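You operate a simulated robot arm through the tools that you are given. There is no shell and no other tool.

You run a simulated robot arm. Do the job below in one go: nothing can be reset, and whatever is moved stays where it is left.

## Task
Shut the air valve, bleed the line, move the red coupler to nipple 3 and open the valve.
Fine: the red lamp stays dark; the knobs stay as they are.

It is judged by the outcome, as a careful person would: the job done as asked, and still so three seconds after it is handed in. It fails if anything else is knocked over, pushed out of place, dropped, spilled or broken.

## Robot
A 6-joint arm with a three-finger gripper, fixed in place. Base frame: the origin is on the floor under the middle of its stand, x ahead of it, y to its left, z up. Units: m, rad, N and s.
It reaches about 1.213 m from its shoulder. Its first joint turns from -2.897 to 2.897 rad. Payload 4.89 kg.
Tool frame: the origin (TCP) lies between the finger pads and is the grasp point; the fingertips stand 0.03 m ahead of it; z points along the fingers, y is the line along which they close. The gripper opens to 0.164 m; its body begins 0.125 m behind the TCP.
Orientation is told as [roll, pitch, yaw] about the base's x, y, z axes, in that order, counted from this pose: with the fingers straight down and closing along the base's y, the tool's x points along the base's -x, its y along +y and its z along -z.

## Interface
- The arm moves only by the tool drive_tool. Its argument "moves" is a list of rows, each an object (a shift or turn left out is 0, a gripper value left out holds the last) with "xyz": the shift along the base's x, y, z in units of 300 mm (1.0 is 300 mm), a list of three; "turn": the turn, a rotation vector about the base's x, y, z in units of 90 degrees (1.0 is 90 degrees), a list of three; "claw": the opening, from 0 (shut) to 1 (fully open). In form: [{"xyz": [dx, dy, dz], "turn": [rx, ry, rz], "claw": claw}, ...]. A call has 1 to 20 rows; each row is the pose to reach, as a shift and turn from the pose commanded when the call began. A call with a number of a shift or a turn outside -1 to 1 is refused whole. Each row takes 0.2 s and may step no farther than 0.05 m and 0.15 rad from the row before; otherwise, or with a gripper value out of range, the whole call is refused. A pose out of reach is approached as far as the arm can. The call stops where the force on the tool passes 40 N (or 10 N more than at its start, if that is more) or the arm is blocked; 0.2 s more then pass. Each finger travels about 0.108 m/s and halts on what it meets, pressing with about 35 N; the grip force reading is that of the motor and also rises with nothing between the fingers. The clock runs only during rows and for 0.2 s after the last one: add rows that repeat a pose to give the fingers time. It gives the time, the measured TCP pose, the force on the tool (base axes), the opening and the grip force at its end, in the units of the frame above (readings bear some noise), with the torque about the TCP (base axes, N m) and any sound that the robot's microphone picked up.
- Cameras (640 x 400 px; columns grow to the right, rows downward): "scene" is fixed at [0.0514, 0.6522, 1.6856]; the picture's right is [-0.49, -0.87, 0.00], its down [-0.48, 0.27, -0.83] and it looks along [0.72, -0.41, -0.55] (base axes); focal length 340 px, centre (320, 200). "wrist" rides on the gripper at [0.076, -0.002, -0.152] in the tool frame; the picture's right is [0.02, 1.00, 0.00], its down [-0.88, 0.02, -0.47] and it looks along [-0.47, 0.01, 0.88] (tool axes); focal length 247 px, centre (320, 200). There is no depth. A picture from a camera that has moved, and an enlarged one, comes with that camera's place and axes in the base frame and with its lens.
- capture(camera): a new picture of that camera. It takes no simulated time.
- raise_lower(by): moves the trunk up (or, below 0, down) by that many m; the arm rides with it, the base frame stays. It gives what a move gives, with no picture.
- inspect(camera, box): a new picture of the part [left, top, right, bottom] of that camera's present view, enlarged. It takes no simulated time.
- close_job(): hands the job in; it is judged then, once.

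Places have to be worked out from the pictures, the camera data and where the tool is seen. Open the gripper and draw the arm clear of the work before you hand the job in, unless the task says otherwise.

The tools are called after "Emit:" by a JSON object that holds its "op" and its "data". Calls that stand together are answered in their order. drive_tool: Moves the arm, as the interface text tells. Its arguments: {"type":"object","properties":{"moves":{"type":"array"}},"required":["moves"]} The other tools are called the same way: raise_lower (by) moves the trunk up or down; capture (camera) takes a picture; inspect (camera, box) takes an enlarged picture of a part of a camera's view; close_job () hands the job in.

At the start:

```text
time: 0.0
eef_pos: [0.6911, -0.0263, 1.2574]
tcp_rot: [0.0, -0.001, 0.0]
wrist_force: [-0.7, 0.4, 0.2]
wrist_torque: [-0.01, -0.02, 0.0]
finger_gap: 0.1639
grip_force: 0.1
trunk travel left (down, up): [-0.175, 0.215]
```

scene: 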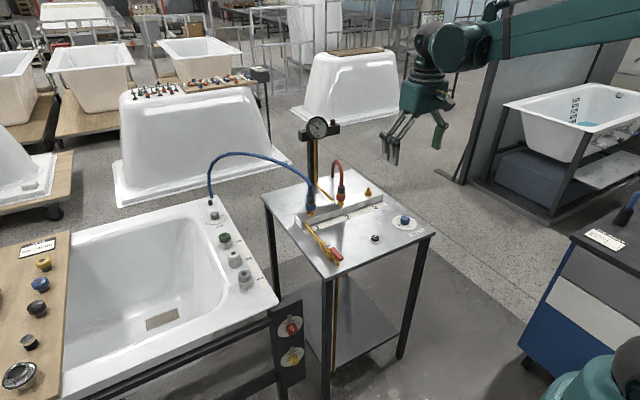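
wrist: 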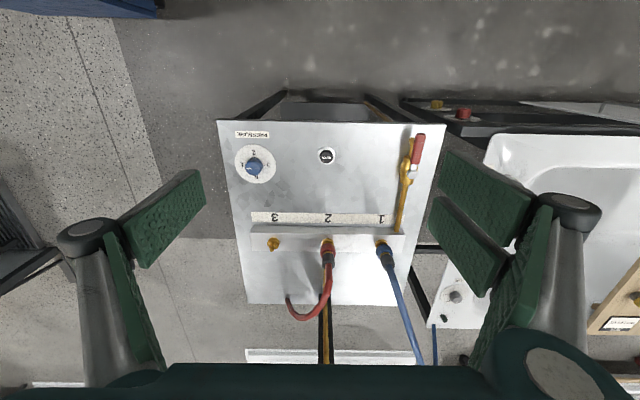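

I start by looking more closely at the bench with both cameras to find the valve, bleed button, couplers and nipples.

Emit:
{"op": "inspect", "data": {"camera": "scene", "box": [250, 100, 450, 280]}}

Emit:
{"op": "inspect", "data": {"camera": "wrist", "box": [210, 100, 450, 340]}}

```text
2.22 times, centred on (350, 190) of scene
camera zoom: at [0.0514, 0.6522, 1.6856], right [-0.49, -0.87, 0.0], down [-0.48, 0.27, -0.83], along [0.72, -0.41, -0.55], focal length 755 px, centre (253, 222)
```

zoom: 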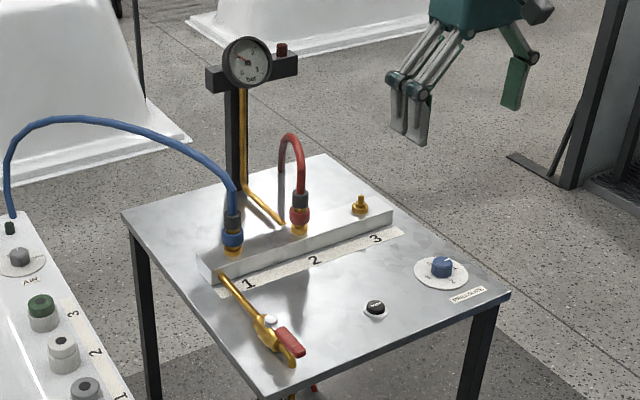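

```text
1.67 times, centred on (330, 220) of wrist
camera zoom: at [0.6158, -0.028, 1.4093], right [-0.02, 1.0, 0.0], down [0.88, 0.02, 0.47], along [0.47, 0.01, -0.88], focal length 412 px, centre (303, 167)
```

zoom: 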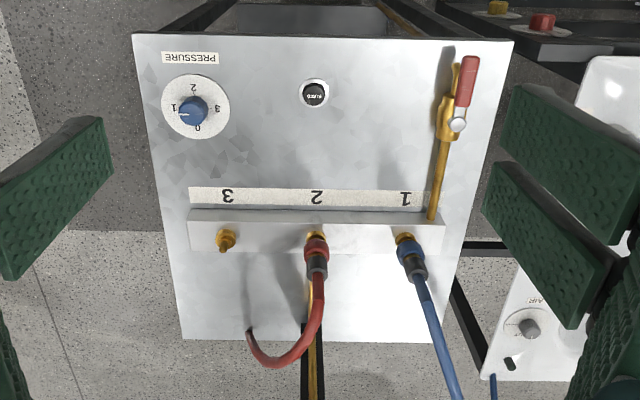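

The bench shows nipples 1–3 on a bar, a black button (probably bleed), a pressure knob, a lever valve at the front left (roughly x 0.82, y 0.18, z 0.90) and a gauge with a red lamp. I zoom in on the gauge, the button label and the valve before moving.

Emit:
{"op": "inspect", "data": {"camera": "scene", "box": [296, 105, 346, 140]}}

Emit:
{"op": "inspect", "data": {"camera": "scene", "box": [295, 215, 355, 275]}}

Emit:
{"op": "inspect", "data": {"camera": "wrist", "box": [380, 110, 460, 250]}}

Emit:
{"op": "inspect", "data": {"camera": "wrist", "box": [230, 120, 350, 190]}}

```text
11.43 times, centred on (321, 122) of scene
camera zoom: at [0.0514, 0.6522, 1.6856], right [-0.49, -0.87, 0.0], down [-0.48, 0.27, -0.83], along [0.72, -0.41, -0.55], focal length 3884 px, centre (309, 1086)
```

zoom: 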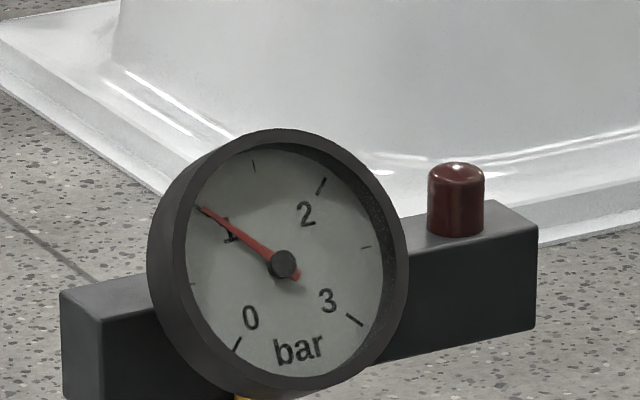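

```text
6.67 times, centred on (325, 245) of scene
camera zoom: at [0.0514, 0.6522, 1.6856], right [-0.49, -0.87, 0.0], down [-0.48, 0.27, -0.83], along [0.72, -0.41, -0.55], focal length 2266 px, centre (287, -100)
```

zoom: 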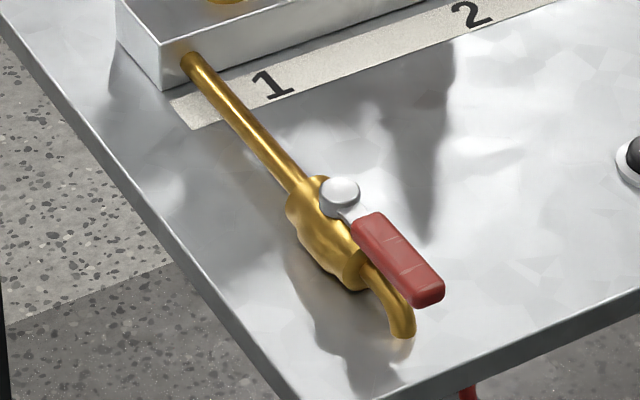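

```text
2.86 times, centred on (420, 180) of wrist
camera zoom: at [0.6158, -0.028, 1.4093], right [-0.02, 1.0, 0.0], down [0.88, 0.02, 0.47], along [0.47, 0.01, -0.88], focal length 706 px, centre (34, 257)
```

zoom: 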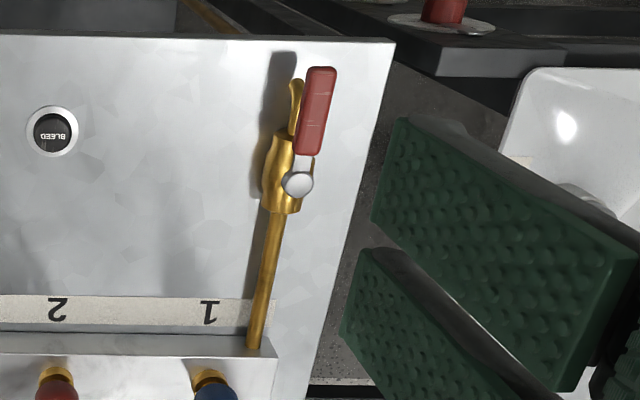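

```text
5.33 times, centred on (290, 155) of wrist
camera zoom: at [0.6158, -0.028, 1.4093], right [-0.02, 1.0, 0.0], down [0.88, 0.02, 0.47], along [0.47, 0.01, -0.88], focal length 1317 px, centre (480, 440)
```

zoom: 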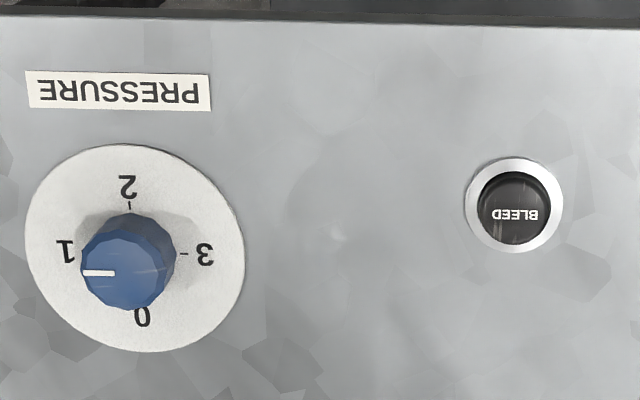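

The gauge reads about 0.9–1 bar, the lamp is dark, the lever lies along the pipe (open) and the black button reads BLEED. I move the gripper over toward the valve, staying high, for a closer look.

Emit:
{"op": "drive_tool", "data": {"moves": [{"xyz": [0.0, 0.1, -0.08]}, {"xyz": [0.0, 0.2, -0.16]}, {"xyz": [0.0, 0.3, -0.24]}, {"xyz": [0.0, 0.4, -0.32]}, {"xyz": [0.0, 0.5, -0.4]}, {"xyz": [0.0, 0.6, -0.48]}, {"xyz": [0.0, 0.68, -0.56]}]}}

Emit:
{"op": "capture", "data": {"camera": "wrist"}}

Emit:
{"op": "capture", "data": {"camera": "scene"}}

```text
time: 1.6
eef_pos: [0.6906, 0.177, 1.0893]
tcp_rot: [0.0, 0.0, 0.0]
wrist_force: [-0.3, -0.1, -0.9]
wrist_torque: [0.09, -0.11, 0.01]
finger_gap: 0.1635
grip_force: 0.0
trunk travel left (down, up): [-0.175, 0.215]
```

```text
taken
camera wrist: at [0.6146, 0.1756, 1.2408], right [-0.02, 1.0, 0.0], down [0.88, 0.02, 0.47], along [0.47, 0.01, -0.88], focal length 247 px, centre (320, 200)
```

wrist: 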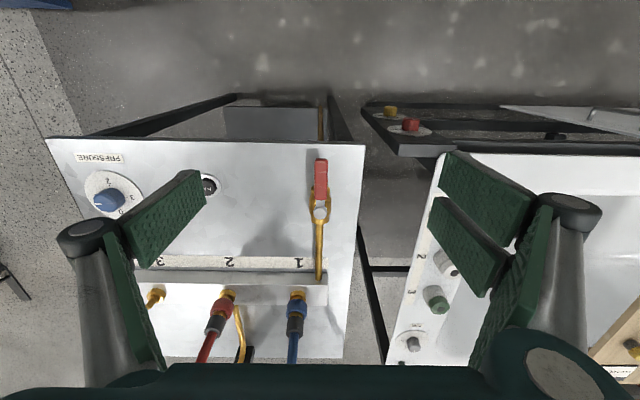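

```text
taken
```

scene: 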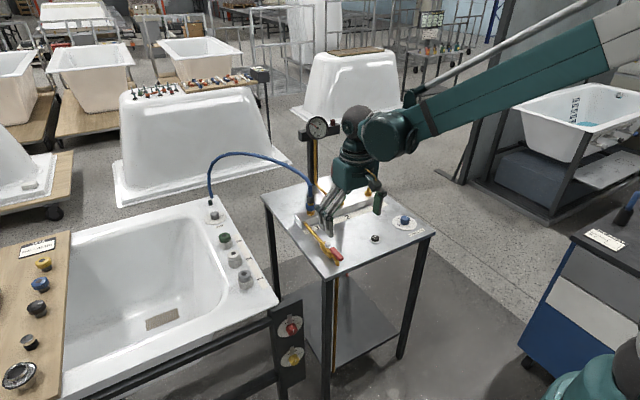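

The camera now looks nearly straight at the valve, with the nut near (0.82, 0.18). I zoom in to get the lever's exact size and place.

Emit:
{"op": "inspect", "data": {"camera": "wrist", "box": [270, 130, 380, 300]}}

Emit:
{"op": "inspect", "data": {"camera": "scene", "box": [290, 100, 410, 275]}}

```text
2.35 times, centred on (325, 215) of wrist
camera zoom: at [0.6146, 0.1756, 1.2408], right [-0.02, 1.0, 0.0], down [0.88, 0.02, 0.47], along [0.47, 0.01, -0.88], focal length 581 px, centre (308, 165)
```

zoom: 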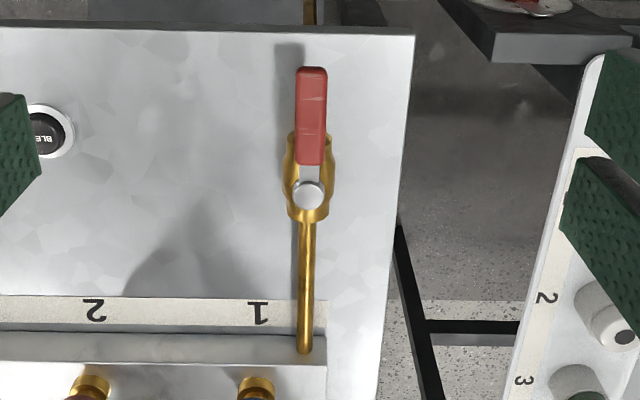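

```text
2.29 times, centred on (350, 188) of scene
camera zoom: at [0.0514, 0.6522, 1.6856], right [-0.49, -0.87, 0.0], down [-0.48, 0.27, -0.83], along [0.72, -0.41, -0.55], focal length 777 px, centre (251, 229)
```

zoom: 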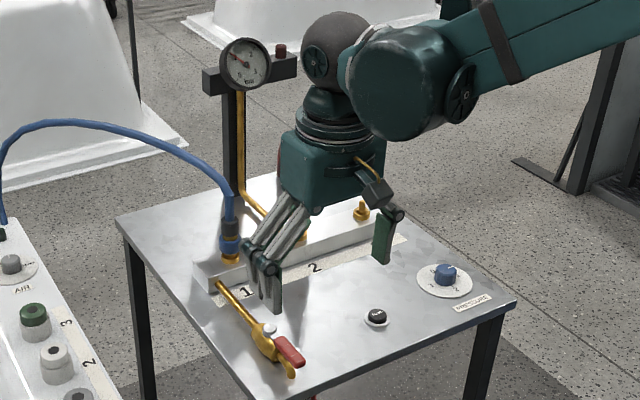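

The lever grip runs from about x 0.73 to 0.79 at y 0.181, z ≈ 0.89–0.90, and pivots at (0.82, 0.181); the table top is at z ≈ 0.86. I move above the grip and narrow the fingers to about 57 mm so they can straddle it.

Emit:
{"op": "drive_tool", "data": {"moves": [{"xyz": [0.07, 0.005, -0.1], "claw": 0.6}, {"xyz": [0.14, 0.01, -0.2], "claw": 0.35}, {"xyz": [0.205, 0.013, -0.3], "claw": 0.35}, {"xyz": [0.205, 0.013, -0.3], "claw": 0.35}, {"xyz": [0.205, 0.013, -0.3], "claw": 0.35}]}}

Emit:
{"op": "capture", "data": {"camera": "wrist"}}

Emit:
{"op": "inspect", "data": {"camera": "scene", "box": [270, 140, 400, 275]}}

```text
time: 2.8
eef_pos: [0.7545, 0.1815, 0.997]
tcp_rot: [0.0, 0.001, -0.001]
wrist_force: [0.7, 0.3, 0.1]
wrist_torque: [-0.03, 0.09, 0.02]
finger_gap: 0.0576
grip_force: 0.1
trunk travel left (down, up): [-0.175, 0.215]
```

```text
taken
camera wrist: at [0.6777, 0.1796, 1.1491], right [-0.02, 1.0, 0.0], down [0.88, 0.02, 0.47], along [0.47, 0.01, -0.88], focal length 247 px, centre (320, 200)
```

wrist: 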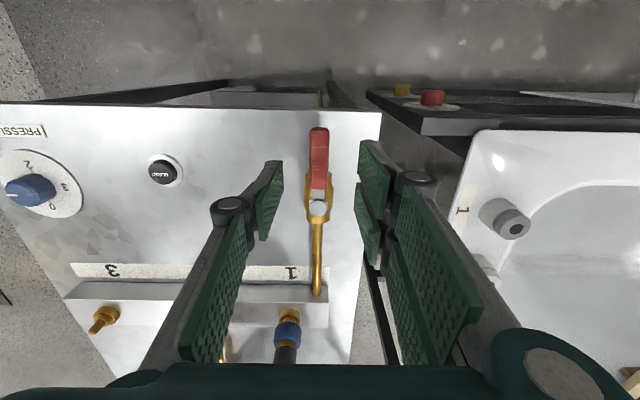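

```text
2.96 times, centred on (335, 208) of scene
camera zoom: at [0.0514, 0.6522, 1.6856], right [-0.49, -0.87, 0.0], down [-0.48, 0.27, -0.83], along [0.72, -0.41, -0.55], focal length 1007 px, centre (276, 178)
```

zoom: 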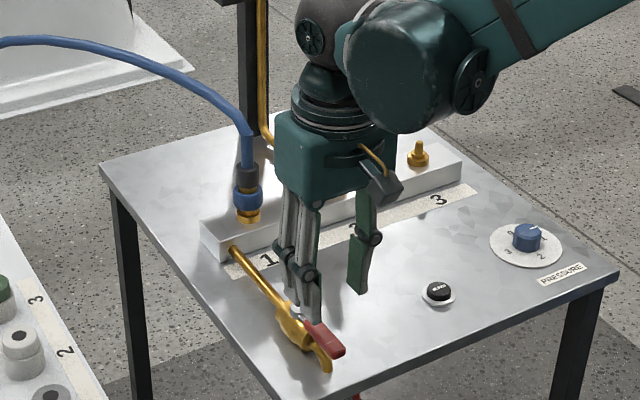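

The fingers sit evenly on either side of the red grip. I lower straight down so the fingertips end about 15–20 mm above the table, straddling the lever without squeezing.

Emit:
{"op": "drive_tool", "data": {"moves": [{"xyz": [0, 0, -0.1]}, {"xyz": [0, 0, -0.2]}, {"xyz": [0, 0, -0.26]}, {"xyz": [0, 0, -0.297]}, {"xyz": [0, 0, -0.297]}]}}

Emit:
{"op": "capture", "data": {"camera": "wrist"}}

Emit:
{"op": "inspect", "data": {"camera": "scene", "box": [270, 180, 390, 280]}}

```text
time: 4.0
eef_pos: [0.7557, 0.181, 0.9092]
tcp_rot: [0.001, -0.001, 0.001]
wrist_force: [-0.2, -0.4, -0.4]
wrist_torque: [-0.02, -0.01, -0.02]
finger_gap: 0.0575
grip_force: 0.1
trunk travel left (down, up): [-0.175, 0.215]
```

```text
taken
camera wrist: at [0.6781, 0.1799, 1.0619], right [-0.02, 1.0, 0.0], down [0.88, 0.02, 0.47], along [0.47, 0.01, -0.88], focal length 247 px, centre (320, 200)
```

wrist: 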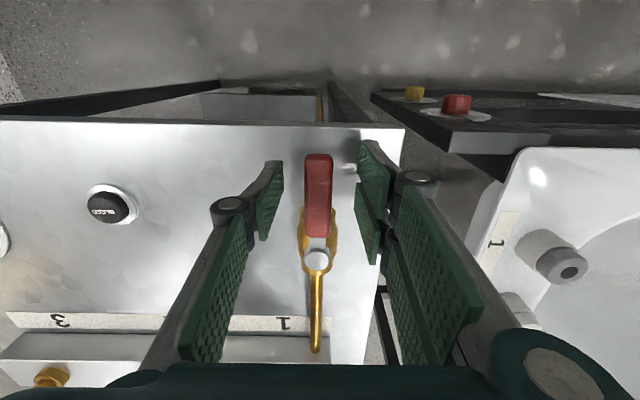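

```text
4.00 times, centred on (330, 230) of scene
camera zoom: at [0.0514, 0.6522, 1.6856], right [-0.49, -0.87, 0.0], down [-0.48, 0.27, -0.83], along [0.72, -0.41, -0.55], focal length 1359 px, centre (280, 80)
```

zoom: 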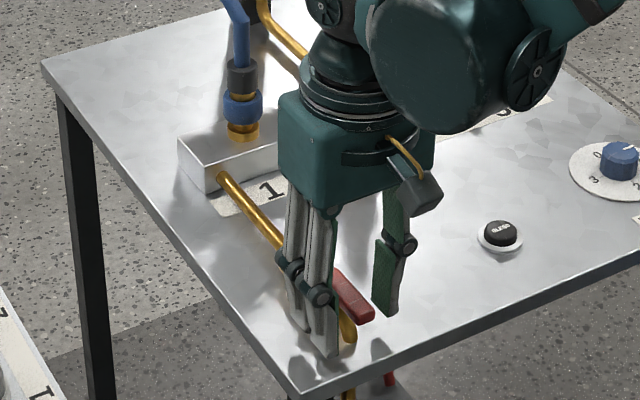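

The lever is straddled cleanly with no contact force. I narrow the gap slightly and try a small turn inward (toward −y) around the pivot, watching the force to see if that is the way it closes.

Emit:
{"op": "drive_tool", "data": {"moves": [{"claw": 0.22}, {"claw": 0.22}, {"xyz": [0.0018, -0.0277, 0], "turn": [0, 0, 0.0828], "claw": 0.22}, {"xyz": [0.0072, -0.0548, 0], "turn": [0, 0, 0.1655], "claw": 0.22}, {"xyz": [0.0161, -0.0811, 0], "turn": [0, 0, 0.2483], "claw": 0.22}, {"xyz": [0.0161, -0.0811, 0], "turn": [0, 0, 0.2483], "claw": 0.22}]}}

Emit:
{"op": "capture", "data": {"camera": "wrist"}}

Emit:
{"op": "inspect", "data": {"camera": "scene", "box": [270, 180, 390, 280]}}

```text
time: 5.4
eef_pos: [0.758, 0.156, 0.9093]
tcp_rot: [-0.001, -0.001, 0.392]
wrist_force: [-0.1, 0.2, 0.1]
wrist_torque: [0.0, -0.01, 0.04]
finger_gap: 0.0364
grip_force: 0.0
trunk travel left (down, up): [-0.175, 0.215]
```

```text
taken
camera wrist: at [0.6884, 0.1266, 1.0615], right [-0.4, 0.92, 0.0], down [0.81, 0.35, 0.47], along [0.43, 0.19, -0.88], focal length 247 px, centre (320, 200)
```

wrist: 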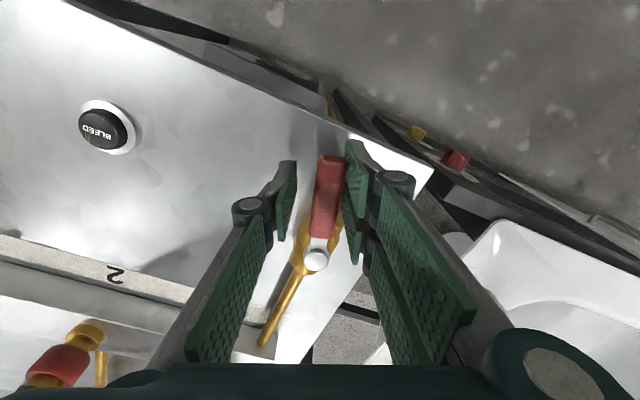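

```text
4.00 times, centred on (330, 230) of scene
camera zoom: at [0.0514, 0.6522, 1.6856], right [-0.49, -0.87, 0.0], down [-0.48, 0.27, -0.83], along [0.72, -0.41, -0.55], focal length 1359 px, centre (280, 80)
```

zoom: 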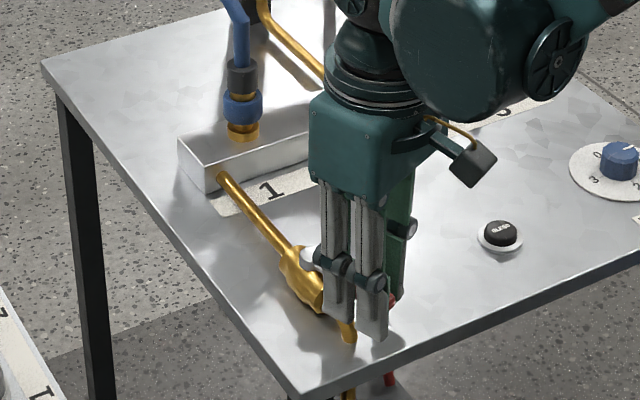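

The lever follows inward freely with no resisting force, so this is the closing direction. I continue the arc about the pivot to nearly 90°.

Emit:
{"op": "drive_tool", "data": {"moves": [{"xyz": [0.0122, -0.0249, 0], "turn": [0, 0, 0.0828]}, {"xyz": [0.0275, -0.048, 0], "turn": [0, 0, 0.1655]}, {"xyz": [0.0457, -0.0689, 0], "turn": [0, 0, 0.2483]}, {"xyz": [0.0664, -0.0873, 0], "turn": [0, 0, 0.331]}, {"xyz": [0.0893, -0.1029, 0], "turn": [0, 0, 0.4138]}, {"xyz": [0.1141, -0.1153, 0], "turn": [0, 0, 0.4966]}, {"xyz": [0.1402, -0.1245, 0], "turn": [0, 0, 0.5793]}, {"xyz": [0.1674, -0.1301, 0], "turn": [0, 0, 0.6621]}, {"xyz": [0.195, -0.1322, 0], "turn": [0, 0, 0.7448]}]}}

Emit:
{"op": "capture", "data": {"camera": "wrist"}}

Emit:
{"op": "inspect", "data": {"camera": "scene", "box": [290, 100, 410, 275]}}

```text
time: 7.4
eef_pos: [0.8182, 0.1159, 0.9099]
tcp_rot: [0.001, 0.0, 1.562]
wrist_force: [-0.8, 0.4, 0.5]
wrist_torque: [-0.03, -0.04, 0.01]
finger_gap: 0.0363
grip_force: 0.1
trunk travel left (down, up): [-0.175, 0.215]
```

```text
taken
camera wrist: at [0.8181, 0.0401, 1.062], right [-1.0, -0.01, 0.0], down [-0.01, 0.88, 0.47], along [-0.01, 0.47, -0.88], focal length 247 px, centre (320, 200)
```

wrist: 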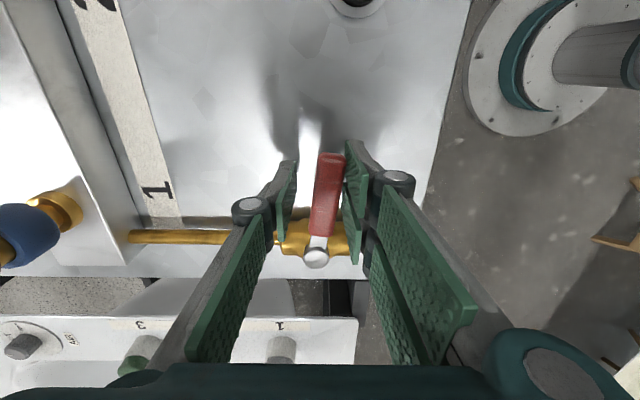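

```text
2.29 times, centred on (350, 188) of scene
camera zoom: at [0.0514, 0.6522, 1.6856], right [-0.49, -0.87, 0.0], down [-0.48, 0.27, -0.83], along [0.72, -0.41, -0.55], focal length 777 px, centre (251, 229)
```

zoom: 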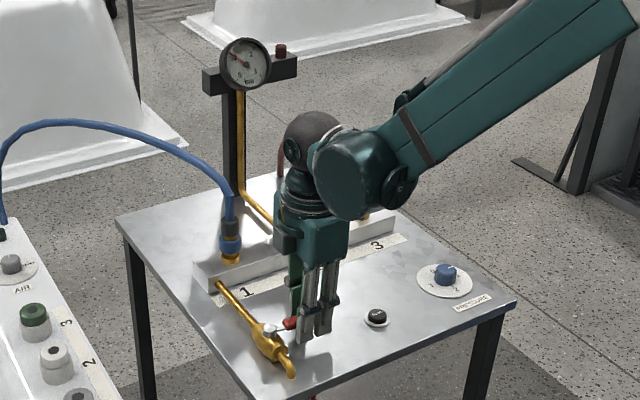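

The lever lags the fingers by about 8°, so it is around 82° closed, still without resistance. I turn a bit further to bring it to its stop.

Emit:
{"op": "drive_tool", "data": {"moves": [{"xyz": [0.017, 0.0005, 0], "turn": [0, 0, 0.0509]}, {"xyz": [0.034, 0.0023, 0], "turn": [0, 0, 0.1019]}, {"xyz": [0.034, 0.0023, 0], "turn": [0, 0, 0.1019]}]}}

Emit:
{"op": "capture", "data": {"camera": "wrist"}}

Emit:
{"op": "inspect", "data": {"camera": "scene", "box": [296, 105, 346, 140]}}

```text
time: 8.2
eef_pos: [0.8266, 0.1169, 0.9094]
tcp_rot: [0.001, 0.0, 1.72]
wrist_force: [-10.1, 2.7, -2.0]
wrist_torque: [0.09, 0.14, -0.3]
finger_gap: 0.0398
grip_force: 4.5
trunk travel left (down, up): [-0.175, 0.215]
```

```text
taken
camera wrist: at [0.8395, 0.0424, 1.062], right [-0.99, -0.17, 0.0], down [-0.15, 0.87, 0.47], along [-0.08, 0.47, -0.88], focal length 247 px, centre (320, 200)
```

wrist: 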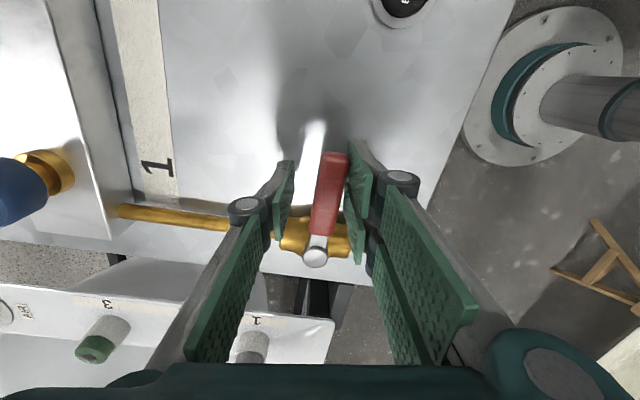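

```text
11.43 times, centred on (321, 122) of scene
camera zoom: at [0.0514, 0.6522, 1.6856], right [-0.49, -0.87, 0.0], down [-0.48, 0.27, -0.83], along [0.72, -0.41, -0.55], focal length 3884 px, centre (309, 1086)
```

zoom: 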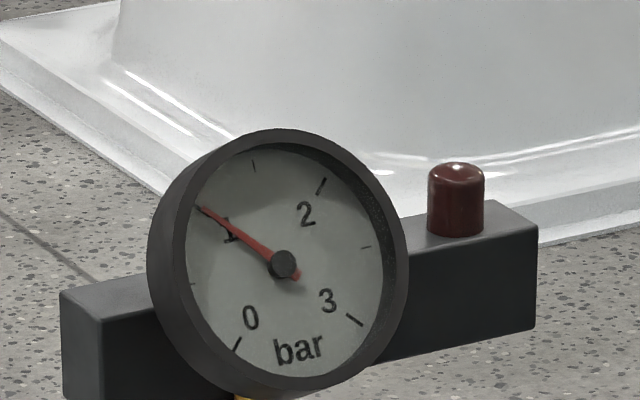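

The force rose to about 10 N, so the lever is at its closed stop, square to the pipe. I ease off, open slightly and lift straight up.

Emit:
{"op": "drive_tool", "data": {"moves": [{"xyz": [-0.025, 0, 0], "turn": [0, 0, -0.07], "claw": 0.3}, {"xyz": [-0.025, 0, 0], "turn": [0, 0, -0.1], "claw": 0.35}, {"xyz": [-0.025, 0, 0.1], "turn": [0, 0, -0.1], "claw": 0.35}, {"xyz": [-0.025, 0, 0.25], "turn": [0, 0, -0.1], "claw": 0.35}, {"xyz": [-0.025, 0, 0.4], "turn": [0, 0, -0.1], "claw": 0.35}]}}

Emit:
{"op": "capture", "data": {"camera": "wrist"}}

Emit:
{"op": "inspect", "data": {"camera": "scene", "box": [250, 100, 450, 280]}}

```text
time: 9.4
eef_pos: [0.8213, 0.1175, 1.0298]
tcp_rot: [0.0, 0.0, 1.562]
wrist_force: [2.0, 0.7, -1.0]
wrist_torque: [0.0, 0.19, -0.04]
finger_gap: 0.0575
grip_force: 0.1
trunk travel left (down, up): [-0.175, 0.215]
```

```text
taken
camera wrist: at [0.8226, 0.0412, 1.1829], right [-1.0, -0.01, 0.0], down [-0.01, 0.88, 0.47], along [-0.01, 0.47, -0.88], focal length 247 px, centre (320, 200)
```

wrist: 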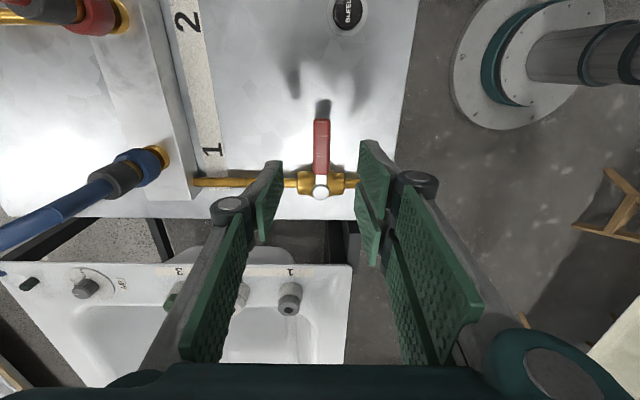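

```text
2.22 times, centred on (350, 190) of scene
camera zoom: at [0.0514, 0.6522, 1.6856], right [-0.49, -0.87, 0.0], down [-0.48, 0.27, -0.83], along [0.72, -0.41, -0.55], focal length 755 px, centre (253, 222)
```

zoom: 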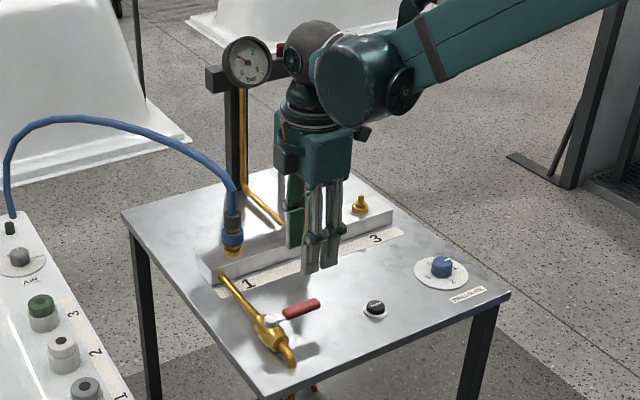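

The lever is square to the pipe (closed), the gauge still holds about 1 bar and the lamp is dark. Next is the bleed button near (0.793, −0.009, 0.867): I return to yaw 0, move above it and close the fingers.

Emit:
{"op": "drive_tool", "data": {"moves": [{"xyz": [-0.0085, -0.0383, 0], "turn": [0, 0, -0.0904], "claw": 0.2}, {"xyz": [-0.017, -0.0767, 0], "turn": [0, 0, -0.1808], "claw": 0.0}, {"xyz": [-0.0256, -0.115, 0], "turn": [0, 0, -0.2712], "claw": 0.0}, {"xyz": [-0.0342, -0.1533, 0], "turn": [0, 0, -0.3616], "claw": 0.0}, {"xyz": [-0.0427, -0.1917, 0], "turn": [0, 0, -0.452], "claw": 0.0}, {"xyz": [-0.0513, -0.23, 0], "turn": [0, 0, -0.5424], "claw": 0.0}, {"xyz": [-0.0598, -0.2683, 0], "turn": [0, 0, -0.6328], "claw": 0.0}, {"xyz": [-0.0684, -0.3067, 0], "turn": [0, 0, -0.7232], "claw": 0.0}, {"xyz": [-0.0769, -0.345, 0], "turn": [0, 0, -0.8136], "claw": 0.0}, {"xyz": [-0.0855, -0.3833, 0], "turn": [0, 0, -0.904], "claw": 0.0}, {"xyz": [-0.094, -0.4217, 0], "turn": [0, 0, -0.9944], "claw": 0.0}, {"xyz": [-0.094, -0.4217, 0], "turn": [0, 0, -0.9944], "claw": 0.0}]}}

Emit:
{"op": "capture", "data": {"camera": "wrist"}}

Emit:
{"op": "inspect", "data": {"camera": "scene", "box": [310, 150, 430, 260]}}

```text
time: 12.0
eef_pos: [0.7931, -0.0096, 1.0299]
tcp_rot: [0.001, -0.002, 0.0]
wrist_force: [0.1, 0.8, -0.5]
wrist_torque: [-0.03, -0.01, 0.01]
finger_gap: 0.0
grip_force: 34.8
trunk travel left (down, up): [-0.175, 0.215]
```

```text
taken
camera wrist: at [0.7154, -0.0104, 1.1823], right [-0.02, 1.0, 0.0], down [0.88, 0.02, 0.47], along [0.47, 0.01, -0.88], focal length 247 px, centre (320, 200)
```

wrist: 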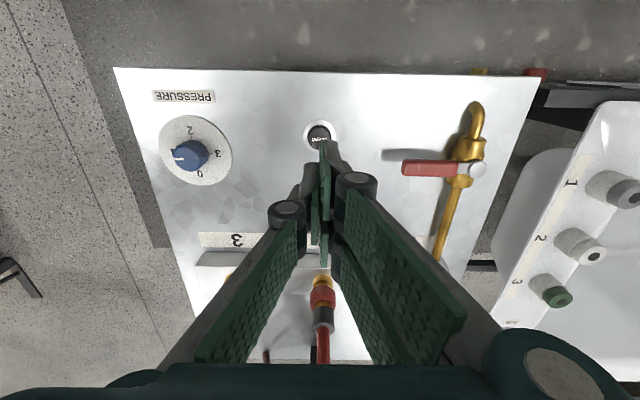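

```text
3.64 times, centred on (370, 205) of scene
camera zoom: at [0.0514, 0.6522, 1.6856], right [-0.49, -0.87, 0.0], down [-0.48, 0.27, -0.83], along [0.72, -0.41, -0.55], focal length 1236 px, centre (138, 182)
```

zoom: 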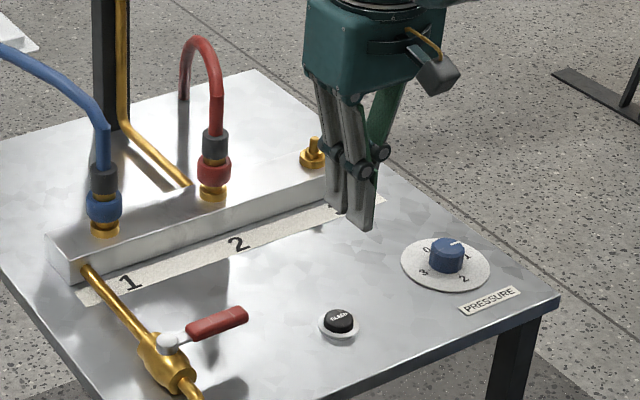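

The button sits at about (0.792, −0.011) with its cap top near z 0.868; the closed fingertips are right above it. I lower to just above the cap and then creep down in small steps.

Emit:
{"op": "drive_tool", "data": {"moves": [{"xyz": [-0.003, -0.004, -0.12], "claw": 0.0}, {"xyz": [-0.003, -0.004, -0.24]}, {"xyz": [-0.003, -0.004, -0.34]}, {"xyz": [-0.003, -0.004, -0.39]}, {"xyz": [-0.003, -0.004, -0.41]}, {"xyz": [-0.003, -0.004, -0.42]}, {"xyz": [-0.003, -0.004, -0.43]}]}}

Emit:
{"op": "inspect", "data": {"camera": "scene", "box": [310, 170, 430, 260]}}

Emit:
{"op": "inspect", "data": {"camera": "scene", "box": [296, 105, 346, 140]}}

Emit:
{"op": "capture", "data": {"camera": "wrist"}}

```text
time: 13.6
eef_pos: [0.7902, -0.0107, 0.8997]
tcp_rot: [0.0, 0.0, -0.001]
wrist_force: [-0.8, 0.0, 0.0]
wrist_torque: [-0.01, -0.01, 0.01]
finger_gap: 0.0059
grip_force: 44.8
trunk travel left (down, up): [-0.175, 0.215]
```

```text
4.44 times, centred on (370, 215) of scene
camera zoom: at [0.0514, 0.6522, 1.6856], right [-0.49, -0.87, 0.0], down [-0.48, 0.27, -0.83], along [0.72, -0.41, -0.55], focal length 1510 px, centre (98, 133)
```

zoom: 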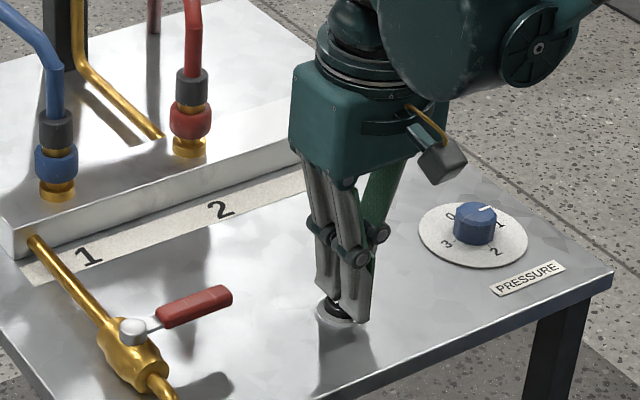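

```text
11.43 times, centred on (321, 122) of scene
camera zoom: at [0.0514, 0.6522, 1.6856], right [-0.49, -0.87, 0.0], down [-0.48, 0.27, -0.83], along [0.72, -0.41, -0.55], focal length 3884 px, centre (309, 1086)
```

zoom: 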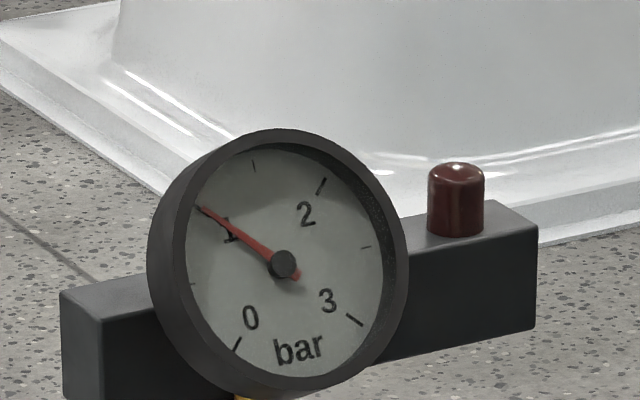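

```text
taken
camera wrist: at [0.7147, -0.0119, 1.0522], right [-0.02, 1.0, 0.0], down [0.88, 0.02, 0.47], along [0.47, 0.01, -0.88], focal length 247 px, centre (320, 200)
```

wrist: 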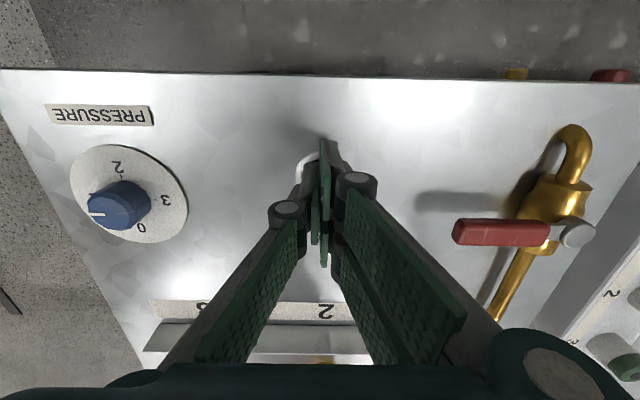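

The fingertips are at the button but the gauge hasn't changed, and the finger gap crept to 6 mm. I zoom in on the contact before pressing further.

Emit:
{"op": "inspect", "data": {"camera": "scene", "box": [355, 215, 395, 245]}}

Emit:
{"op": "inspect", "data": {"camera": "wrist", "box": [270, 120, 370, 280]}}

```text
13.33 times, centred on (375, 230) of scene
camera zoom: at [0.0514, 0.6522, 1.6856], right [-0.49, -0.87, 0.0], down [-0.48, 0.27, -0.83], along [0.72, -0.41, -0.55], focal length 4531 px, centre (-413, -200)
```

zoom: 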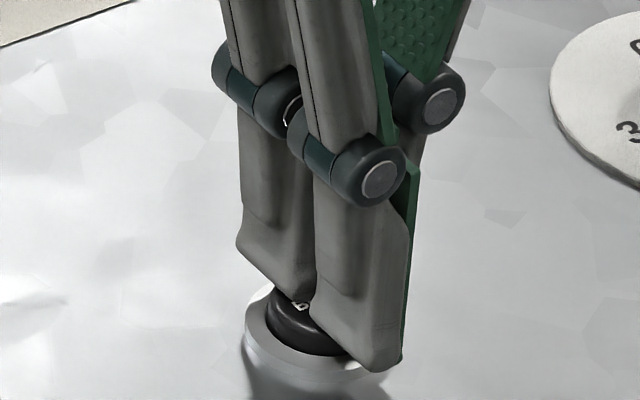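

```text
2.50 times, centred on (320, 200) of wrist
camera zoom: at [0.7147, -0.0119, 1.0522], right [-0.02, 1.0, 0.0], down [0.88, 0.02, 0.47], along [0.47, 0.01, -0.88], focal length 617 px, centre (320, 200)
```

zoom: 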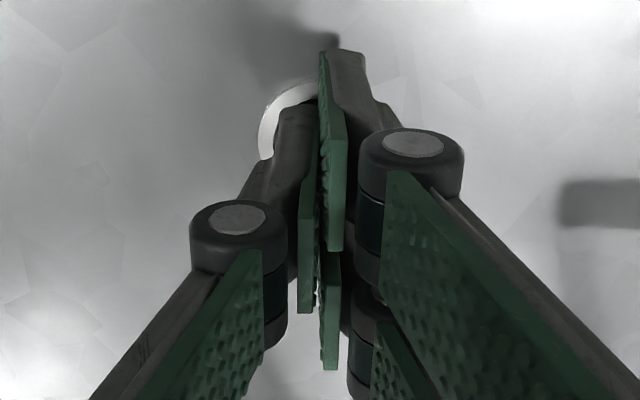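

The fingertips rest on the cap edges with the button still up. I press down in 2–3 mm steps, watching the force.

Emit:
{"op": "drive_tool", "data": {"moves": [{"xyz": [0, 0, -0.008], "claw": 0.0}, {"xyz": [0, 0, -0.016]}, {"xyz": [0, 0, -0.016]}]}}

Emit:
{"op": "inspect", "data": {"camera": "scene", "box": [355, 215, 395, 245]}}

Emit:
{"op": "inspect", "data": {"camera": "scene", "box": [296, 105, 346, 140]}}

```text
time: 14.4
eef_pos: [0.7916, -0.0099, 0.8953]
tcp_rot: [0.001, 0.0, 0.002]
wrist_force: [1.3, -1.0, 4.0]
wrist_torque: [-0.03, -0.01, -0.02]
finger_gap: 0.0061
grip_force: 45.3
trunk travel left (down, up): [-0.175, 0.215]
heard: click
```

```text
13.33 times, centred on (375, 230) of scene
camera zoom: at [0.0514, 0.6522, 1.6856], right [-0.49, -0.87, 0.0], down [-0.48, 0.27, -0.83], along [0.72, -0.41, -0.55], focal length 4531 px, centre (-413, -200)
```

zoom: 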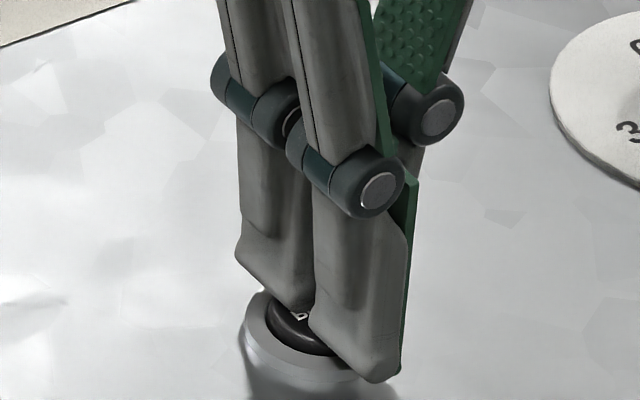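

```text
11.43 times, centred on (321, 122) of scene
camera zoom: at [0.0514, 0.6522, 1.6856], right [-0.49, -0.87, 0.0], down [-0.48, 0.27, -0.83], along [0.72, -0.41, -0.55], focal length 3884 px, centre (309, 1086)
```

zoom: 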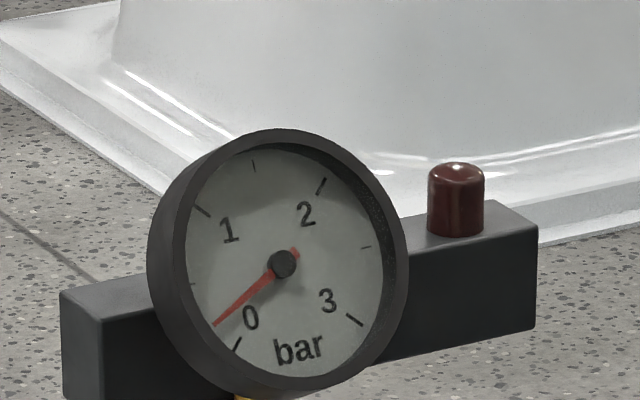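

A click was heard and the gauge is falling (about 0.2 bar now). I keep the button held until the needle reaches zero.

Emit:
{"op": "drive_tool", "data": {"moves": [{"xyz": [0, 0, 0]}, {"xyz": [0, 0, 0]}, {"xyz": [0, 0, 0]}, {"xyz": [0, 0, 0]}, {"xyz": [0, 0, 0]}, {"xyz": [0, 0, 0]}, {"xyz": [0, 0, 0]}, {"xyz": [0, 0, 0]}]}}

Emit:
{"op": "inspect", "data": {"camera": "scene", "box": [296, 105, 346, 140]}}

```text
time: 16.2
eef_pos: [0.792, -0.0101, 0.8959]
tcp_rot: [0.0, 0.0, 0.001]
wrist_force: [0.1, 0.2, 4.0]
wrist_torque: [0.02, 0.01, -0.04]
finger_gap: 0.0059
grip_force: 44.8
trunk travel left (down, up): [-0.175, 0.215]
```

```text
11.43 times, centred on (321, 122) of scene
camera zoom: at [0.0514, 0.6522, 1.6856], right [-0.49, -0.87, 0.0], down [-0.48, 0.27, -0.83], along [0.72, -0.41, -0.55], focal length 3884 px, centre (309, 1086)
```

zoom: 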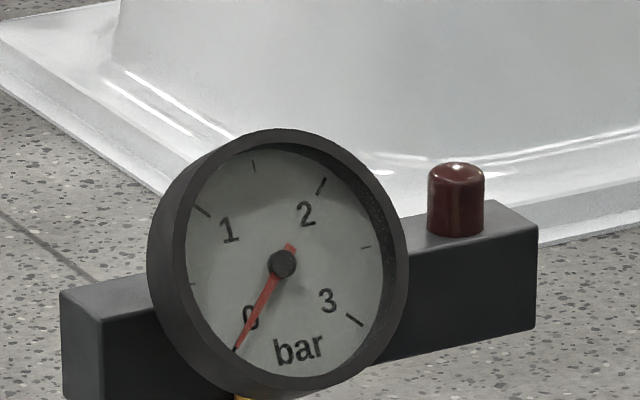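

The gauge reads zero and the lamp is dark. I lift straight off the button and back up for a clear view of the red coupler.

Emit:
{"op": "drive_tool", "data": {"moves": [{"xyz": [0, 0, 0.05]}, {"xyz": [0, 0, 0.2]}, {"xyz": [0, 0, 0.35]}, {"xyz": [-0.05, 0, 0.5]}, {"xyz": [-0.1, 0, 0.65], "claw": 0.2}, {"xyz": [-0.1, 0, 0.7], "claw": 0.4}, {"xyz": [-0.1, 0, 0.7], "claw": 0.4}]}}

Emit:
{"op": "capture", "data": {"camera": "wrist"}}

Emit:
{"op": "inspect", "data": {"camera": "scene", "box": [290, 150, 390, 220]}}

Emit:
{"op": "inspect", "data": {"camera": "scene", "box": [296, 105, 346, 140]}}

```text
time: 17.8
eef_pos: [0.7602, -0.0082, 1.1063]
tcp_rot: [0.0, -0.001, 0.0]
wrist_force: [-1.2, 0.4, -0.3]
wrist_torque: [0.01, -0.08, -0.03]
finger_gap: 0.0657
grip_force: 0.1
trunk travel left (down, up): [-0.175, 0.215]
```

```text
taken
camera wrist: at [0.6838, -0.0099, 1.2583], right [-0.02, 1.0, 0.0], down [0.88, 0.02, 0.47], along [0.47, 0.01, -0.88], focal length 247 px, centre (320, 200)
```

wrist: 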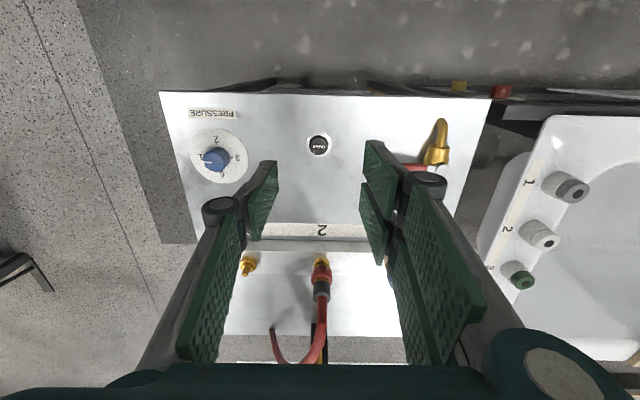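

```text
5.71 times, centred on (340, 185) of scene
camera zoom: at [0.0514, 0.6522, 1.6856], right [-0.49, -0.87, 0.0], down [-0.48, 0.27, -0.83], along [0.72, -0.41, -0.55], focal length 1942 px, centre (206, 286)
```

zoom: 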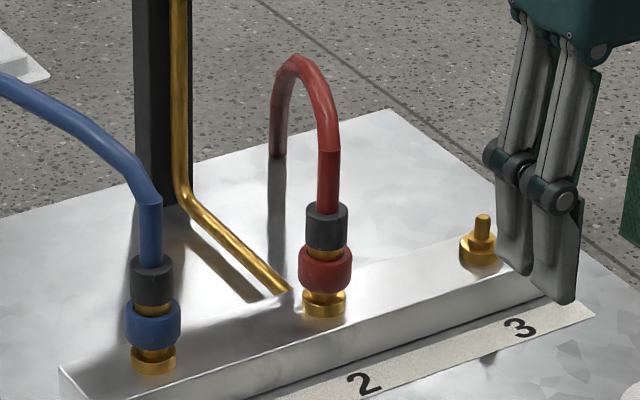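

```text
11.43 times, centred on (321, 122) of scene
camera zoom: at [0.0514, 0.6522, 1.6856], right [-0.49, -0.87, 0.0], down [-0.48, 0.27, -0.83], along [0.72, -0.41, -0.55], focal length 3884 px, centre (309, 1086)
```

zoom: 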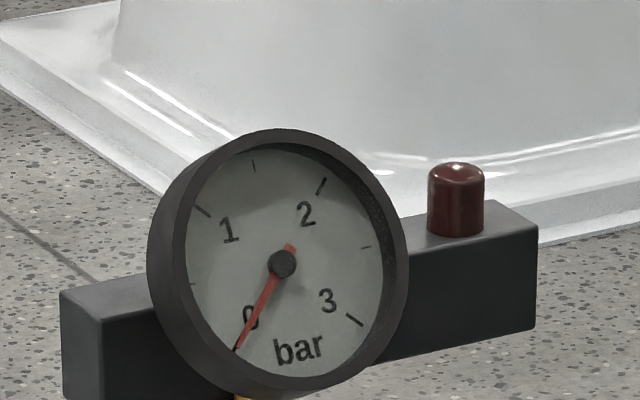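

The line is bled (0 bar). The red coupler stands on nipple 2 at about (1.025, 0, 0.90–0.965): red sleeve r≈20 mm centred near z 0.914, grey body above, hose arcing back. I tilt the tool 20° forward so the palm stays off the hose and move to a standoff in front of it.

Emit:
{"op": "drive_tool", "data": {"moves": [{"xyz": [0.09, 0.003, -0.04], "turn": [0, -0.037, 0], "claw": 0.45}, {"xyz": [0.18, 0.006, -0.08], "turn": [0, -0.074, 0], "claw": 0.45}, {"xyz": [0.27, 0.01, -0.12], "turn": [0, -0.111, 0], "claw": 0.45}, {"xyz": [0.36, 0.013, -0.16], "turn": [0, -0.148, 0], "claw": 0.45}, {"xyz": [0.45, 0.016, -0.2], "turn": [0, -0.185, 0], "claw": 0.45}, {"xyz": [0.56, 0.02, -0.25], "turn": [0, -0.2222, 0], "claw": 0.45}, {"xyz": [0.56, 0.02, -0.25], "turn": [0, -0.2222, 0], "claw": 0.45}]}}

Emit:
{"op": "capture", "data": {"camera": "wrist"}}

Emit:
{"op": "inspect", "data": {"camera": "scene", "box": [270, 100, 400, 240]}}

```text
time: 19.4
eef_pos: [0.9284, -0.0055, 1.032]
tcp_rot: [-0.001, -0.35, -0.002]
wrist_force: [1.1, 0.3, -0.5]
wrist_torque: [0.0, 0.03, 0.01]
finger_gap: 0.0738
grip_force: 0.1
trunk travel left (down, up): [-0.175, 0.215]
```

```text
taken
camera wrist: at [0.8045, -0.0073, 1.1486], right [-0.02, 1.0, -0.01], down [0.67, 0.02, 0.75], along [0.75, 0.01, -0.67], focal length 247 px, centre (320, 200)
```

wrist: 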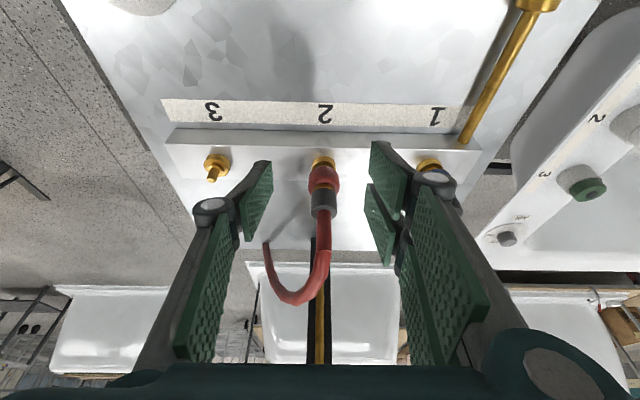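

```text
2.86 times, centred on (335, 170) of scene
camera zoom: at [0.0514, 0.6522, 1.6856], right [-0.49, -0.87, 0.0], down [-0.48, 0.27, -0.83], along [0.72, -0.41, -0.55], focal length 971 px, centre (277, 286)
```

zoom: 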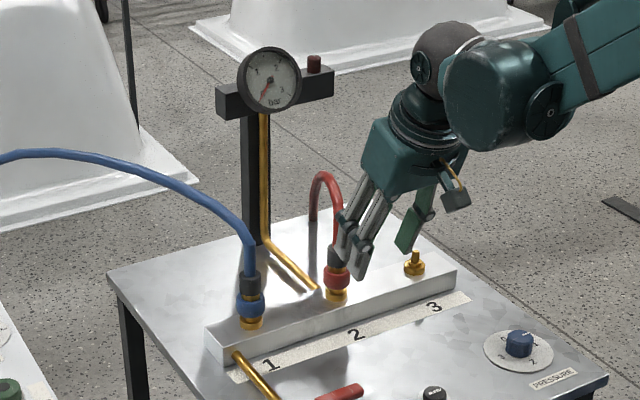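

From this view the sleeve is at roughly x 1.021, y −0.001. I zoom in to refine the coupler and nipple 3 positions.

Emit:
{"op": "inspect", "data": {"camera": "wrist", "box": [280, 130, 370, 230]}}

Emit:
{"op": "inspect", "data": {"camera": "wrist", "box": [190, 130, 250, 200]}}

Emit:
{"op": "inspect", "data": {"camera": "scene", "box": [300, 150, 400, 220]}}

```text
4.00 times, centred on (325, 180) of wrist
camera zoom: at [0.8045, -0.0073, 1.1486], right [-0.02, 1.0, -0.01], down [0.67, 0.02, 0.75], along [0.75, 0.01, -0.67], focal length 988 px, centre (300, 280)
```

zoom: 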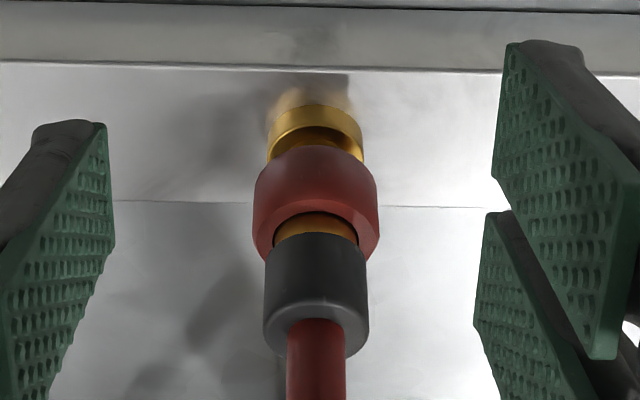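

```text
5.71 times, centred on (220, 165) of wrist
camera zoom: at [0.8045, -0.0073, 1.1486], right [-0.02, 1.0, -0.01], down [0.67, 0.02, 0.75], along [0.75, 0.01, -0.67], focal length 1411 px, centre (891, 400)
```

zoom: 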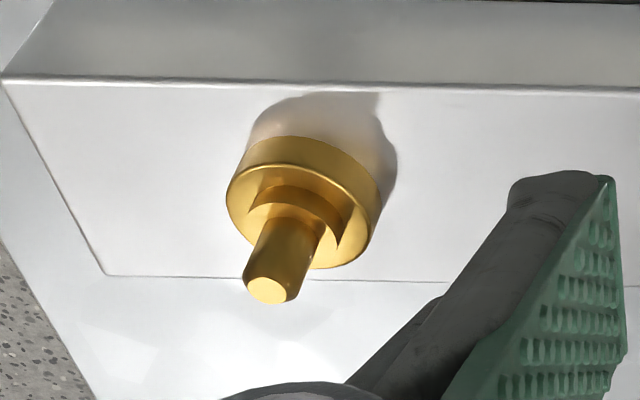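

```text
5.71 times, centred on (350, 185) of scene
camera zoom: at [0.0514, 0.6522, 1.6856], right [-0.49, -0.87, 0.0], down [-0.48, 0.27, -0.83], along [0.72, -0.41, -0.55], focal length 1942 px, centre (149, 286)
```

zoom: 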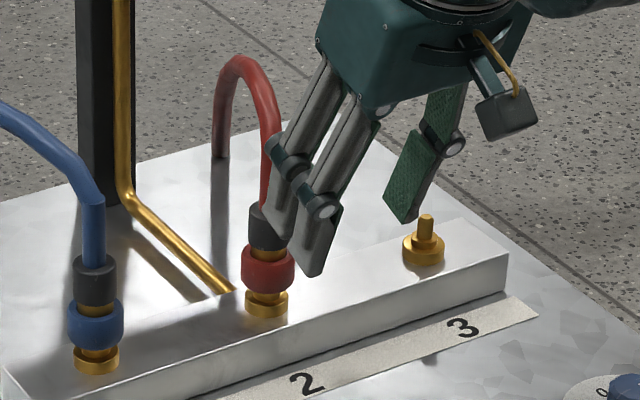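

Refined: nipple axes lie at x ≈ 1.025 (bar spans x 0.996–1.055, top z ≈ 0.885); coupler 2 at y ≈ 0, sleeve z ≈ 0.904–0.932; nipple 3 at y ≈ −0.1435 with pin tip at z ≈ 0.922. I lower in front of the bar, then slide forward so the open fingers straddle the red sleeve.

Emit:
{"op": "drive_tool", "data": {"moves": [{"xyz": [0, 0.018, -0.11], "claw": 0.45}, {"xyz": [0, 0.018, -0.22]}, {"xyz": [0, 0.018, -0.327]}, {"xyz": [0.1, 0.018, -0.327]}, {"xyz": [0.2, 0.018, -0.327]}, {"xyz": [0.27, 0.018, -0.327]}, {"xyz": [0.302, 0.018, -0.327]}, {"xyz": [0.302, 0.018, -0.327]}]}}

Emit:
{"op": "capture", "data": {"camera": "wrist"}}

Emit:
{"op": "inspect", "data": {"camera": "scene", "box": [290, 130, 400, 220]}}

```text
time: 21.2
eef_pos: [1.0191, 0.003, 0.9333]
tcp_rot: [-0.001, -0.348, 0.0]
wrist_force: [0.3, 0.2, -0.4]
wrist_torque: [0.01, 0.01, 0.02]
finger_gap: 0.0736
grip_force: 0.1
trunk travel left (down, up): [-0.175, 0.215]
```

```text
taken
camera wrist: at [0.8946, 0.0019, 1.0503], right [-0.02, 1.0, -0.01], down [0.67, 0.02, 0.75], along [0.75, 0.01, -0.67], focal length 247 px, centre (320, 200)
```

wrist: 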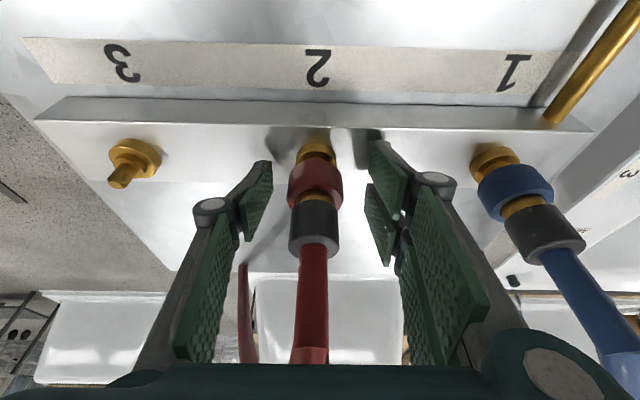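

```text
4.44 times, centred on (345, 175) of scene
camera zoom: at [0.0514, 0.6522, 1.6856], right [-0.49, -0.87, 0.0], down [-0.48, 0.27, -0.83], along [0.72, -0.41, -0.55], focal length 1510 px, centre (209, 311)
```

zoom: 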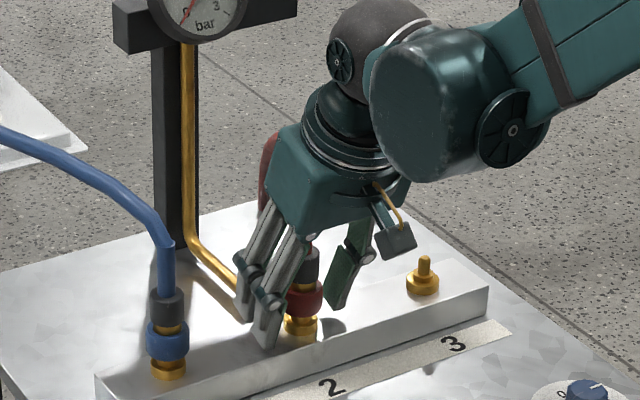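

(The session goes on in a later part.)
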